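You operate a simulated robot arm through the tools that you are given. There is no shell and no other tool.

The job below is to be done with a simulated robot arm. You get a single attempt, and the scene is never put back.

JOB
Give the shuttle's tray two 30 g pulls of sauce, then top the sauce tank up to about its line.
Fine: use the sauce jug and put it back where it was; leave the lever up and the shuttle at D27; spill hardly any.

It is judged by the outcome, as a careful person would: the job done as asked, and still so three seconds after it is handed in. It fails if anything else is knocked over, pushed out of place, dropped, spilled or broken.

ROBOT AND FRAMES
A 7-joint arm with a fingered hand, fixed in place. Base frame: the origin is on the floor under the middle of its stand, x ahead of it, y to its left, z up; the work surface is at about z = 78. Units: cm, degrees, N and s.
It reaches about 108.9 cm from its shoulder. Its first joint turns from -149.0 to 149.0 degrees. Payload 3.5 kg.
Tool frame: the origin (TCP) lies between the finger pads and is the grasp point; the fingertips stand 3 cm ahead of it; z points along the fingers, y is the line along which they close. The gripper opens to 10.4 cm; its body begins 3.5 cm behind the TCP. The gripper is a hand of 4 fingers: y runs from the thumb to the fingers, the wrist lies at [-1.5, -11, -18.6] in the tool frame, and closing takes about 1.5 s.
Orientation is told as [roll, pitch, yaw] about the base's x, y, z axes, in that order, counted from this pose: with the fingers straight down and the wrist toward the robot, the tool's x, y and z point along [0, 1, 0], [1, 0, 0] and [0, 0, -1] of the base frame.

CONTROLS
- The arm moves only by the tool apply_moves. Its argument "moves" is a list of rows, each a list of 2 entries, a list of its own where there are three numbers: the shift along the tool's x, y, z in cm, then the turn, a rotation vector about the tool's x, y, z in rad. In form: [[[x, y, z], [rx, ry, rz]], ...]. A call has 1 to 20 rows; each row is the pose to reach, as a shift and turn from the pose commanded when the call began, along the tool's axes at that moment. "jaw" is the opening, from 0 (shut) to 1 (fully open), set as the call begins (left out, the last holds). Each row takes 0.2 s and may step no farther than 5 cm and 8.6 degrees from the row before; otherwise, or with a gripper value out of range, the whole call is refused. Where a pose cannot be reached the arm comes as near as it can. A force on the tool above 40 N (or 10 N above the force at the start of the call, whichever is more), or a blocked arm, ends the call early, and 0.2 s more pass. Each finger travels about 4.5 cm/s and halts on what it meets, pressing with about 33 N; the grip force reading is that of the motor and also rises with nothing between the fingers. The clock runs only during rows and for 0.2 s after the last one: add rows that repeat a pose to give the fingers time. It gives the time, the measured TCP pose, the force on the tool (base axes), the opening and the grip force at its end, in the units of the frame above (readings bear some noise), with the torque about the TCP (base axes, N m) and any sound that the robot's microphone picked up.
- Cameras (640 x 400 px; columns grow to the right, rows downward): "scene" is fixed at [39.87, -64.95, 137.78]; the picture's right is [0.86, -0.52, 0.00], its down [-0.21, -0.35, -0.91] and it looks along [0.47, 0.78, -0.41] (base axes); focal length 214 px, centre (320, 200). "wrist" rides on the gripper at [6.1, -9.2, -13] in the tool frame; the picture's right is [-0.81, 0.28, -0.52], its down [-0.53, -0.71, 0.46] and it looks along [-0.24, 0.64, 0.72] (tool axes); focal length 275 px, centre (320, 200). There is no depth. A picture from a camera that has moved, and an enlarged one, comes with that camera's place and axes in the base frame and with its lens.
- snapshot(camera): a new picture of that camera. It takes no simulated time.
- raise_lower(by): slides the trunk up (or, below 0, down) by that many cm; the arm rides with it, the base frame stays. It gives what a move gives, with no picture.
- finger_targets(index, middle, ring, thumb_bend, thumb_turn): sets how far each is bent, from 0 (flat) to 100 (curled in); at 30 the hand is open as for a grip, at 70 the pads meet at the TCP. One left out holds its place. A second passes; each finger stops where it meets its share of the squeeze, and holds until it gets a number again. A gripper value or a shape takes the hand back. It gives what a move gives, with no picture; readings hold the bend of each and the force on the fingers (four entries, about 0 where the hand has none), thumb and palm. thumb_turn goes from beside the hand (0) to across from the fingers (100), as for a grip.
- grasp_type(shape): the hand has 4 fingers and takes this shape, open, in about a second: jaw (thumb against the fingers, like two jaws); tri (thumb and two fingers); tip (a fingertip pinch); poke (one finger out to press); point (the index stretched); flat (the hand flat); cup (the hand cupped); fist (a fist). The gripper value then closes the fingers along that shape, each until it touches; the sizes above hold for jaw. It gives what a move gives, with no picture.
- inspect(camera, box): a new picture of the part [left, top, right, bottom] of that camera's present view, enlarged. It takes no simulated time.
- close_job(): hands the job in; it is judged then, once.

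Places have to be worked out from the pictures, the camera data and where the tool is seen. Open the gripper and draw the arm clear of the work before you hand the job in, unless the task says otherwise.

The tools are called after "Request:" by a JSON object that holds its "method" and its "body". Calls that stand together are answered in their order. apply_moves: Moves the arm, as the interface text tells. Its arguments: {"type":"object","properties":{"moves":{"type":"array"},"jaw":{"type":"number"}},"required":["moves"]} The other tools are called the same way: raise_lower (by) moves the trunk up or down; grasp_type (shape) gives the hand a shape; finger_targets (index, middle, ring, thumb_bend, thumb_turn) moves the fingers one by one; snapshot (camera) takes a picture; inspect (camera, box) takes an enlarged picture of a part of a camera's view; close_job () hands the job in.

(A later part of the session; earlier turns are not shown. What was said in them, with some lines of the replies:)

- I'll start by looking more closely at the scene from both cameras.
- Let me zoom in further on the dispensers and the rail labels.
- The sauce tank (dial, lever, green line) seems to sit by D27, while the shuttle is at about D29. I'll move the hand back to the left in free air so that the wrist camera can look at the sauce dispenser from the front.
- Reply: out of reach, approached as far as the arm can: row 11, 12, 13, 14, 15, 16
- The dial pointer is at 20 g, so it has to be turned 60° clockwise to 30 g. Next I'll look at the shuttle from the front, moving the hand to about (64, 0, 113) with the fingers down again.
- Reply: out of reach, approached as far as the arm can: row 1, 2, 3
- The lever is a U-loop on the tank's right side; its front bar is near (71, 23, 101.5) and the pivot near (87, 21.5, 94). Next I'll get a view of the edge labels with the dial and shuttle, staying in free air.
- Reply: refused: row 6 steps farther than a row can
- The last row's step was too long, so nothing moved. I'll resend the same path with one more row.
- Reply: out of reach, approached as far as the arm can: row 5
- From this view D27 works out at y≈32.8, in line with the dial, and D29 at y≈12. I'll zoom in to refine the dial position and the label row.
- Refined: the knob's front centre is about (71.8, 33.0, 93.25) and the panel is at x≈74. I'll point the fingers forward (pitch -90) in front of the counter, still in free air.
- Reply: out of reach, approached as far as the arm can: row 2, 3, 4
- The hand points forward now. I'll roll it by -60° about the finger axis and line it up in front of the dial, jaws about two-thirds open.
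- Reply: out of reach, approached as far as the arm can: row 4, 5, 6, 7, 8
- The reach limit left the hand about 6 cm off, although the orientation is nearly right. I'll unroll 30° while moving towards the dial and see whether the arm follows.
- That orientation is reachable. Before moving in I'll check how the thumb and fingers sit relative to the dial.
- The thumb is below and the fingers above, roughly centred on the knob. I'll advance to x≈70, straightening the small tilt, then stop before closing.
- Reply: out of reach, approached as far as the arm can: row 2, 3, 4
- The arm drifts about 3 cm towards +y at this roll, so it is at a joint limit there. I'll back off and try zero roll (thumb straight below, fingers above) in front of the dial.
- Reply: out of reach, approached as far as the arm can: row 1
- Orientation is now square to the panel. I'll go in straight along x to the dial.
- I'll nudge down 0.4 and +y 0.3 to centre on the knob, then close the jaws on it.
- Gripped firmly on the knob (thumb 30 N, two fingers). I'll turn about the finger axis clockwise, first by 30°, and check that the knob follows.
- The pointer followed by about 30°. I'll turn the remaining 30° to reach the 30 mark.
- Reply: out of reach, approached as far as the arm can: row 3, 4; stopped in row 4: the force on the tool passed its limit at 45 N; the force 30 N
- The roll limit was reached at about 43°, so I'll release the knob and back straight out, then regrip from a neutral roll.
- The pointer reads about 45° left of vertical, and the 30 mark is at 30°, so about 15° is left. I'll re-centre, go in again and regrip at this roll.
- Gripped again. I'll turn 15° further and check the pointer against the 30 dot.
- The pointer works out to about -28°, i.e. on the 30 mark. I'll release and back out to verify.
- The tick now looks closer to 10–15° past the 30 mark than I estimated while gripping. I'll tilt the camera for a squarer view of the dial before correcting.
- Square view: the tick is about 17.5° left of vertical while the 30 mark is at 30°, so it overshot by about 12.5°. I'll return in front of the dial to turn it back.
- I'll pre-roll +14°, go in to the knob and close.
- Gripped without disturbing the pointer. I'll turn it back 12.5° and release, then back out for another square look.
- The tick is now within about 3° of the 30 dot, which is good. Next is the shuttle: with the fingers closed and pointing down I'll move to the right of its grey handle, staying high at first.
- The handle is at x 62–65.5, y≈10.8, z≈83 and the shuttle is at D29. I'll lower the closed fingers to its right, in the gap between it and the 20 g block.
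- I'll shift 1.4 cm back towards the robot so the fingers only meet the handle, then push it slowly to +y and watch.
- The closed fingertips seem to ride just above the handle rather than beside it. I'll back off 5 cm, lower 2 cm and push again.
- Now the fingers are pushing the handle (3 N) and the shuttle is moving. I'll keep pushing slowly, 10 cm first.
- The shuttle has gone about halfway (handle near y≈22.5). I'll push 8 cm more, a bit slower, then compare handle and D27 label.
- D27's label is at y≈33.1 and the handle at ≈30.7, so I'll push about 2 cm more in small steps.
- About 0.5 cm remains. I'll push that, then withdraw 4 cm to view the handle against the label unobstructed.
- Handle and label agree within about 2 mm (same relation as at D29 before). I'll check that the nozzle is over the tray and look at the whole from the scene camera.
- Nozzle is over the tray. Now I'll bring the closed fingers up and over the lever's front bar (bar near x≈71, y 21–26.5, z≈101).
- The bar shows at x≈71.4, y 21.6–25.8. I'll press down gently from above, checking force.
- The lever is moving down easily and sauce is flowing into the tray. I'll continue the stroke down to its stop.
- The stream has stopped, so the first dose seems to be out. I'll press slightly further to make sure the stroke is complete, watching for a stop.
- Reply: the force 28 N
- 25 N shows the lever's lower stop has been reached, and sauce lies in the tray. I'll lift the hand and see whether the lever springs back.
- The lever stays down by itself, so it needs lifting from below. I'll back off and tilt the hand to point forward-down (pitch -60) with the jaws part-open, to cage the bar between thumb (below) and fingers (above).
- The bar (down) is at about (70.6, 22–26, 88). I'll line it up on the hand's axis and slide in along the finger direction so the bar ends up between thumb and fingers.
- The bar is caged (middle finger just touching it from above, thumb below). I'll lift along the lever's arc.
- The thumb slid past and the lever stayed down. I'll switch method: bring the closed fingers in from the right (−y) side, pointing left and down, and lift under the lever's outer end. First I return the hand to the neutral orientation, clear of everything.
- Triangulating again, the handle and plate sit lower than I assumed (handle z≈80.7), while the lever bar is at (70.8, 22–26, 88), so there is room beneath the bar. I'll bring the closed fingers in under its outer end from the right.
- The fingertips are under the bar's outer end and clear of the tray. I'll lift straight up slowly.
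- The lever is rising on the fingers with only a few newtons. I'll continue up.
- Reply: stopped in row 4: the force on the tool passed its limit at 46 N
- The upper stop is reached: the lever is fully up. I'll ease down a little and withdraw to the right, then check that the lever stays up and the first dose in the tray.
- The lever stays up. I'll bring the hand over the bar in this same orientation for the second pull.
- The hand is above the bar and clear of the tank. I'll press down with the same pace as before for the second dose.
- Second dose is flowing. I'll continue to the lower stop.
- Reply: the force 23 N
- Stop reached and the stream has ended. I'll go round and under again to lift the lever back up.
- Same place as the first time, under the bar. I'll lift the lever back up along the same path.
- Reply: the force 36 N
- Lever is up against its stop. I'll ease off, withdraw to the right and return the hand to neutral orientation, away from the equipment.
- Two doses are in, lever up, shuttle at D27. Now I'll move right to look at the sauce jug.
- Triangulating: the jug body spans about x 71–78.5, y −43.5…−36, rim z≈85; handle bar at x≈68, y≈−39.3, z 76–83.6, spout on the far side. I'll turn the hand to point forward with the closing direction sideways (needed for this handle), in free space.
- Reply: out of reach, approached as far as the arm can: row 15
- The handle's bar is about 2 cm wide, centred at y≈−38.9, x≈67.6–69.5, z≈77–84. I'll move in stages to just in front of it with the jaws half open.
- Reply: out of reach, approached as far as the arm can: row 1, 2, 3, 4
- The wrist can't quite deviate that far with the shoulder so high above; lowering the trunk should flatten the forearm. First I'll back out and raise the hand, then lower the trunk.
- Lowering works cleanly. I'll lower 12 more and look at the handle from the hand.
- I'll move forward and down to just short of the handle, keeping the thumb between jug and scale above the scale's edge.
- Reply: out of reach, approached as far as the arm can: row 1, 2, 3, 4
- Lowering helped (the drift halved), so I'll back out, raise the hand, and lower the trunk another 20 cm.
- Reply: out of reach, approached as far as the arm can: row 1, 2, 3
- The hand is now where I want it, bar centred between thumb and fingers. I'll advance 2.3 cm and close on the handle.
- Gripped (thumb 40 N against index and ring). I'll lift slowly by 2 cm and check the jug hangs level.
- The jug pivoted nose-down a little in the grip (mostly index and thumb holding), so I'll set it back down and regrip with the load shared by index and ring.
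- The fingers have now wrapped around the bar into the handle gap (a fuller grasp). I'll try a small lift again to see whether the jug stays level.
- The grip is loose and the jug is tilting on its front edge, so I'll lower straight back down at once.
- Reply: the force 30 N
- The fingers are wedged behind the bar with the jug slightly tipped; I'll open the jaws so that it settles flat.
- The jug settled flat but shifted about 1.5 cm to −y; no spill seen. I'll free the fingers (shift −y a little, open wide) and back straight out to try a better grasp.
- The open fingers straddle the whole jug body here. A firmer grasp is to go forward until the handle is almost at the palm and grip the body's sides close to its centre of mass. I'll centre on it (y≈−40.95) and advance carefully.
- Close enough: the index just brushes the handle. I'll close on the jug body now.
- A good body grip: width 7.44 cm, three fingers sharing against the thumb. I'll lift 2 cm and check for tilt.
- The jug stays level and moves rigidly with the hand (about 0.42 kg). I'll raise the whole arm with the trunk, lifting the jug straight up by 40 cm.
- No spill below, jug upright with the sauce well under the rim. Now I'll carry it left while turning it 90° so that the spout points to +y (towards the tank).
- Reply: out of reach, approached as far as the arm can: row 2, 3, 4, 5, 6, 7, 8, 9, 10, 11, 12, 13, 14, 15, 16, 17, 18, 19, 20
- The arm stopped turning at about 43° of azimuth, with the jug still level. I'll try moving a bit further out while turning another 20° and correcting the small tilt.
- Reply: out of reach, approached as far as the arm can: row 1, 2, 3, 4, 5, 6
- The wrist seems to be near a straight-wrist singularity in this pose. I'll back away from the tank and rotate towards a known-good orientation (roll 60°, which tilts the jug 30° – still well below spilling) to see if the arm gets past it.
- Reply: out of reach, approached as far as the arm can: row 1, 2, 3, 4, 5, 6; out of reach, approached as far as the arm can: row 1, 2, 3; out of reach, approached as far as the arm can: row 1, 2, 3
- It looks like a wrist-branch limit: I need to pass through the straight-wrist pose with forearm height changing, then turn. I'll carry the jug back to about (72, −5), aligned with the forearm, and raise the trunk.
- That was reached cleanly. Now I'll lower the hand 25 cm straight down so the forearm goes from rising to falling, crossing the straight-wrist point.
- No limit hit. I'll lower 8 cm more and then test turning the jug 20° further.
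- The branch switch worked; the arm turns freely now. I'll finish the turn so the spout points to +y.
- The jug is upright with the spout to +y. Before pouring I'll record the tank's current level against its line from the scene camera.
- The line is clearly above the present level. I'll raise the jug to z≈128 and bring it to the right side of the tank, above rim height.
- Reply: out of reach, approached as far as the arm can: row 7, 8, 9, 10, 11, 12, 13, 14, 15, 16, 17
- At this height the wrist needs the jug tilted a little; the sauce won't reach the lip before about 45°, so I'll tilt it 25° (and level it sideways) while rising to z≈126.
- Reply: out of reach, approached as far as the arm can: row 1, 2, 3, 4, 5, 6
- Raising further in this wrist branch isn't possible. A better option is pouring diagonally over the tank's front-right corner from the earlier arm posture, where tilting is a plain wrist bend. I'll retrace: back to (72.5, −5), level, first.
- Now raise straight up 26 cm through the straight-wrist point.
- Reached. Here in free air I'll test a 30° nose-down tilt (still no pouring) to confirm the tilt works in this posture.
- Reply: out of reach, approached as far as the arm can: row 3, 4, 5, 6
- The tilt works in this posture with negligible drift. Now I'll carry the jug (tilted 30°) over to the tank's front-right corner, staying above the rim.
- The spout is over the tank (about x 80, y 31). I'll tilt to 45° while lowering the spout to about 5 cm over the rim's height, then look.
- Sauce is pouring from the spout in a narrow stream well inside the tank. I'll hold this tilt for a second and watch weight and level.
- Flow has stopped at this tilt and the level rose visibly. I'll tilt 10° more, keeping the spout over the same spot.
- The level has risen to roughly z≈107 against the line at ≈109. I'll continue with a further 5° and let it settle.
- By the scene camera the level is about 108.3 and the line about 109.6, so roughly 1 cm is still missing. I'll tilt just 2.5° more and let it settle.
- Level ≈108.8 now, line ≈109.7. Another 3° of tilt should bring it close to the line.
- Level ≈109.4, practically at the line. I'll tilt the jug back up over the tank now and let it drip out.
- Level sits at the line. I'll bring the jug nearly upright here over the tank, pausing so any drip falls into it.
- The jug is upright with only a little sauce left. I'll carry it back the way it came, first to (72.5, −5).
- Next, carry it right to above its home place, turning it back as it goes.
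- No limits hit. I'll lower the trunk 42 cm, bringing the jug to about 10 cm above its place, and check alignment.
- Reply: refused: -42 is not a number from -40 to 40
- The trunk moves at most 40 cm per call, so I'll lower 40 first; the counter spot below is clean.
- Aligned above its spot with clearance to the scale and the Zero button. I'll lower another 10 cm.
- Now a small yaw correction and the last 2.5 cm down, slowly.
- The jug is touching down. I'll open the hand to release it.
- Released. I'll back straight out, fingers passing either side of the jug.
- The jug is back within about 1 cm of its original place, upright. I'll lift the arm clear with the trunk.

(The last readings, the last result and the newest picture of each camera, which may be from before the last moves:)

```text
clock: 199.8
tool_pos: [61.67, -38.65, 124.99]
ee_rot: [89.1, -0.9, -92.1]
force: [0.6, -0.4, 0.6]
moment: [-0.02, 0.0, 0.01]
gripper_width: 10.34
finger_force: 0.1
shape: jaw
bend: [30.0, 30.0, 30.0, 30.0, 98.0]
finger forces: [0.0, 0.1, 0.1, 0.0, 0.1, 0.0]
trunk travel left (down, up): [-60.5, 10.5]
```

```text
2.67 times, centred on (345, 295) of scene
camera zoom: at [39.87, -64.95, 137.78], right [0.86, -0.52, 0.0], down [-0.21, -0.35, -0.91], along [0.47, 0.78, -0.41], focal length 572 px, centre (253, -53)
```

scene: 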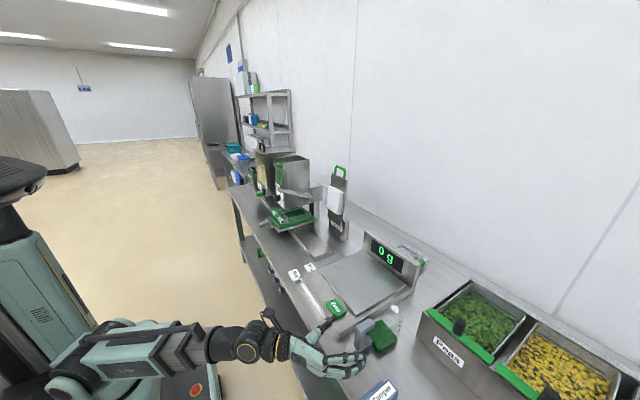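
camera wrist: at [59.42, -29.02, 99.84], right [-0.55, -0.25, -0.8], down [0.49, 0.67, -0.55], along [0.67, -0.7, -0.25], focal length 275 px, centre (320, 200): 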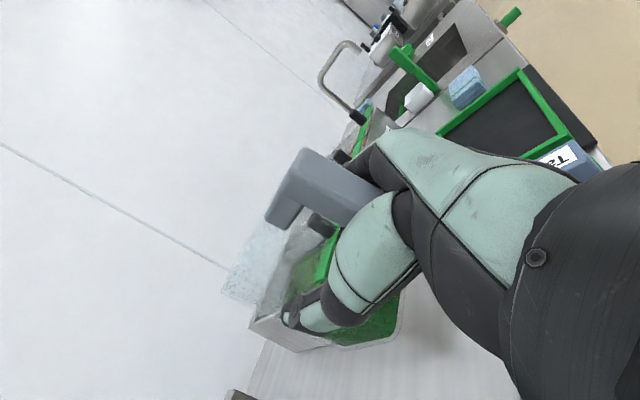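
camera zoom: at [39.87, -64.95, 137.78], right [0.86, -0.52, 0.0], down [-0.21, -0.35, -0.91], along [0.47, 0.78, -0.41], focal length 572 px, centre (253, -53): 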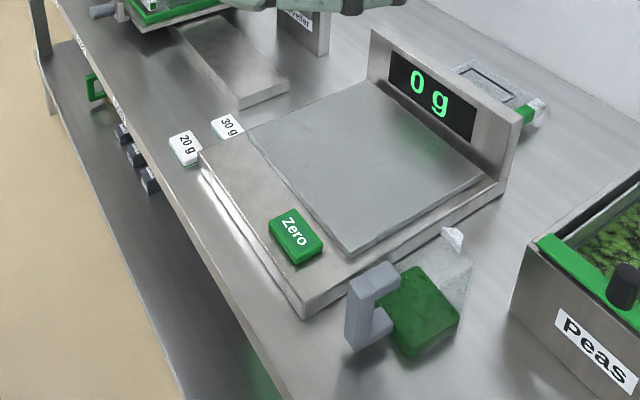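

Everything here looks right: scale 0 g, blocks in place, no spill. I'll raise the hand out of the camera's line of sight to check the tank, lever and shuttle.

Request:
{"method": "apply_moves", "body": {"moves": [[[3, 0, 0], [0, 0, 0]], [[6, 0, 0], [0, 0, 0]], [[9, 0, 0], [0, 0, 0]], [[12, 0, 0], [0, 0, 0]], [[15, 0, 0], [0, 0, 0]], [[18, 0, 0], [0, 0, 0]], [[21, 0, 0], [0, 0, 0]], [[24, 0, 0], [0, 0, 0]]]}}

Request:
{"method": "snapshot", "body": {"camera": "scene"}}

Request:
{"method": "inspect", "body": {"camera": "scene", "box": [240, 140, 360, 260]}}

Request:
{"method": "inspect", "body": {"camera": "scene", "box": [278, 158, 302, 188]}}

```text
clock: 201.6
tool_pos: [63.33, -36.41, 148.62]
ee_rot: [89.4, -1.0, -93.6]
force: [0.4, -0.1, 0.8]
moment: [0.0, 0.0, 0.04]
gripper_width: 10.35
finger_force: 0.1
shape: jaw
bend: [30.0, 30.0, 30.0, 30.0, 98.0]
finger forces: [0.0, 0.0, 0.0, 0.0, 0.0, 0.1]
out of reach, approached as far as the arm can: row 2, 3, 4, 5, 6, 7, 8
trunk travel left (down, up): [-60.5, 10.5]
```

```text
taken
```

scene: 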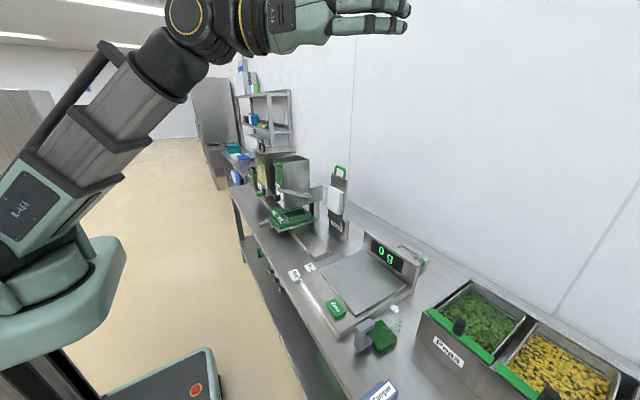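

```text
3.33 times, centred on (300, 200) of scene
camera zoom: at [39.87, -64.95, 137.78], right [0.86, -0.52, 0.0], down [-0.21, -0.35, -0.91], along [0.47, 0.78, -0.41], focal length 715 px, centre (387, 200)
```

zoom: 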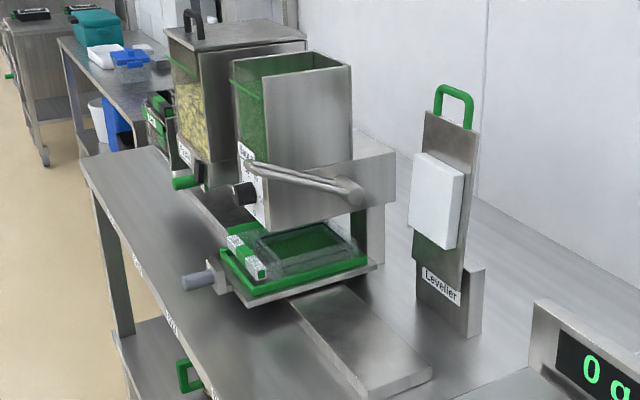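

```text
13.33 times, centred on (290, 173) of scene
camera zoom: at [39.87, -64.95, 137.78], right [0.86, -0.52, 0.0], down [-0.21, -0.35, -0.91], along [0.47, 0.78, -0.41], focal length 2860 px, centre (720, 560)
```

zoom: 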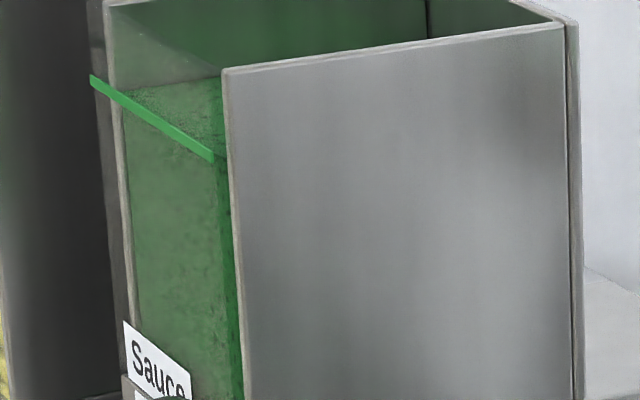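

Request:
{"method": "inspect", "body": {"camera": "scene", "box": [255, 190, 325, 250]}}

Request:
{"method": "inspect", "body": {"camera": "scene", "box": [290, 230, 420, 340]}}

Request:
{"method": "inspect", "body": {"camera": "scene", "box": [340, 300, 420, 400]}}

```text
6.67 times, centred on (290, 220) of scene
camera zoom: at [39.87, -64.95, 137.78], right [0.86, -0.52, 0.0], down [-0.21, -0.35, -0.91], along [0.47, 0.78, -0.41], focal length 1430 px, centre (520, 67)
```

zoom: 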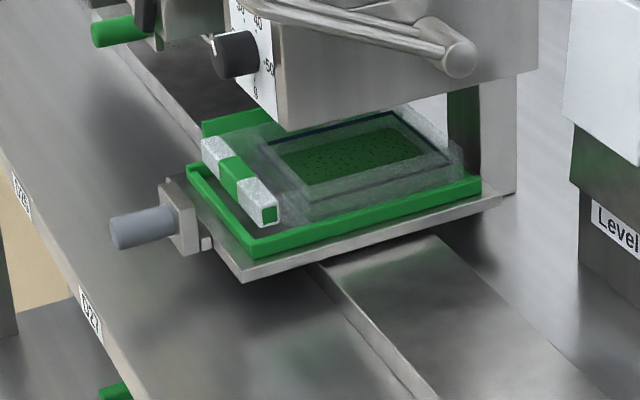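

```text
3.64 times, centred on (355, 285) of scene
camera zoom: at [39.87, -64.95, 137.78], right [0.86, -0.52, 0.0], down [-0.21, -0.35, -0.91], along [0.47, 0.78, -0.41], focal length 780 px, centre (193, -109)
```

zoom: 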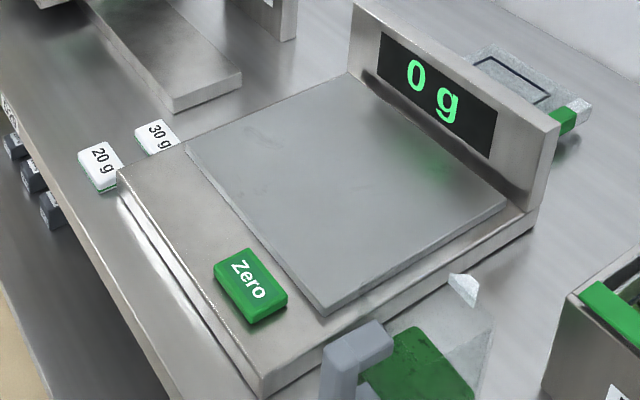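

```text
4.00 times, centred on (380, 350) of scene
camera zoom: at [39.87, -64.95, 137.78], right [0.86, -0.52, 0.0], down [-0.21, -0.35, -0.91], along [0.47, 0.78, -0.41], focal length 858 px, centre (80, -400)
```

zoom: 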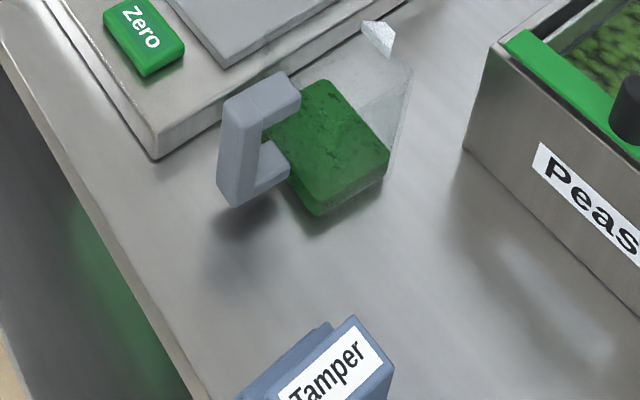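

Everything checks out: two doses are in the tray, the lever is up, the shuttle is at D27, and the tank is at its line. The jug is back in place and upright, no spill is visible, and the scale and blocks are undisturbed. The hand is open and well clear, so I'm handing the job in.

Request:
{"method": "close_job", "body": {}}

```text
The job is handed in.
```

I gave the shuttle's tray two pulls of sauce, topped the tank up to about its line, and handed the job in.

- **Sauce pulls:** I turned the dial from 20 g to about 30 g before pulling; its pointer ended about 3° short of the 30 mark. I had no way to weigh what landed in the tray, so the 60 g total rests on the dial.
- **Lever and shuttle:** The lever is up against its stop, and the shuttle is at D27, its handle lined up with the label to within a few millimetres.
- **Tank:** By camera, the sauce is about 0.3 cm below the line.
- **Jug:** It is upright and about 1 cm from where it started, turned a few degrees, with a little sauce left in it. My first two tries at gripping the handle let it tip slightly on the counter and shifted it about 1.5 cm, so I gripped the jug by its sides instead.
- **Spills and surroundings:** I saw no spills. The scale reads 0 g, the weight blocks are where they were, and the hand is open and clear of the counter.
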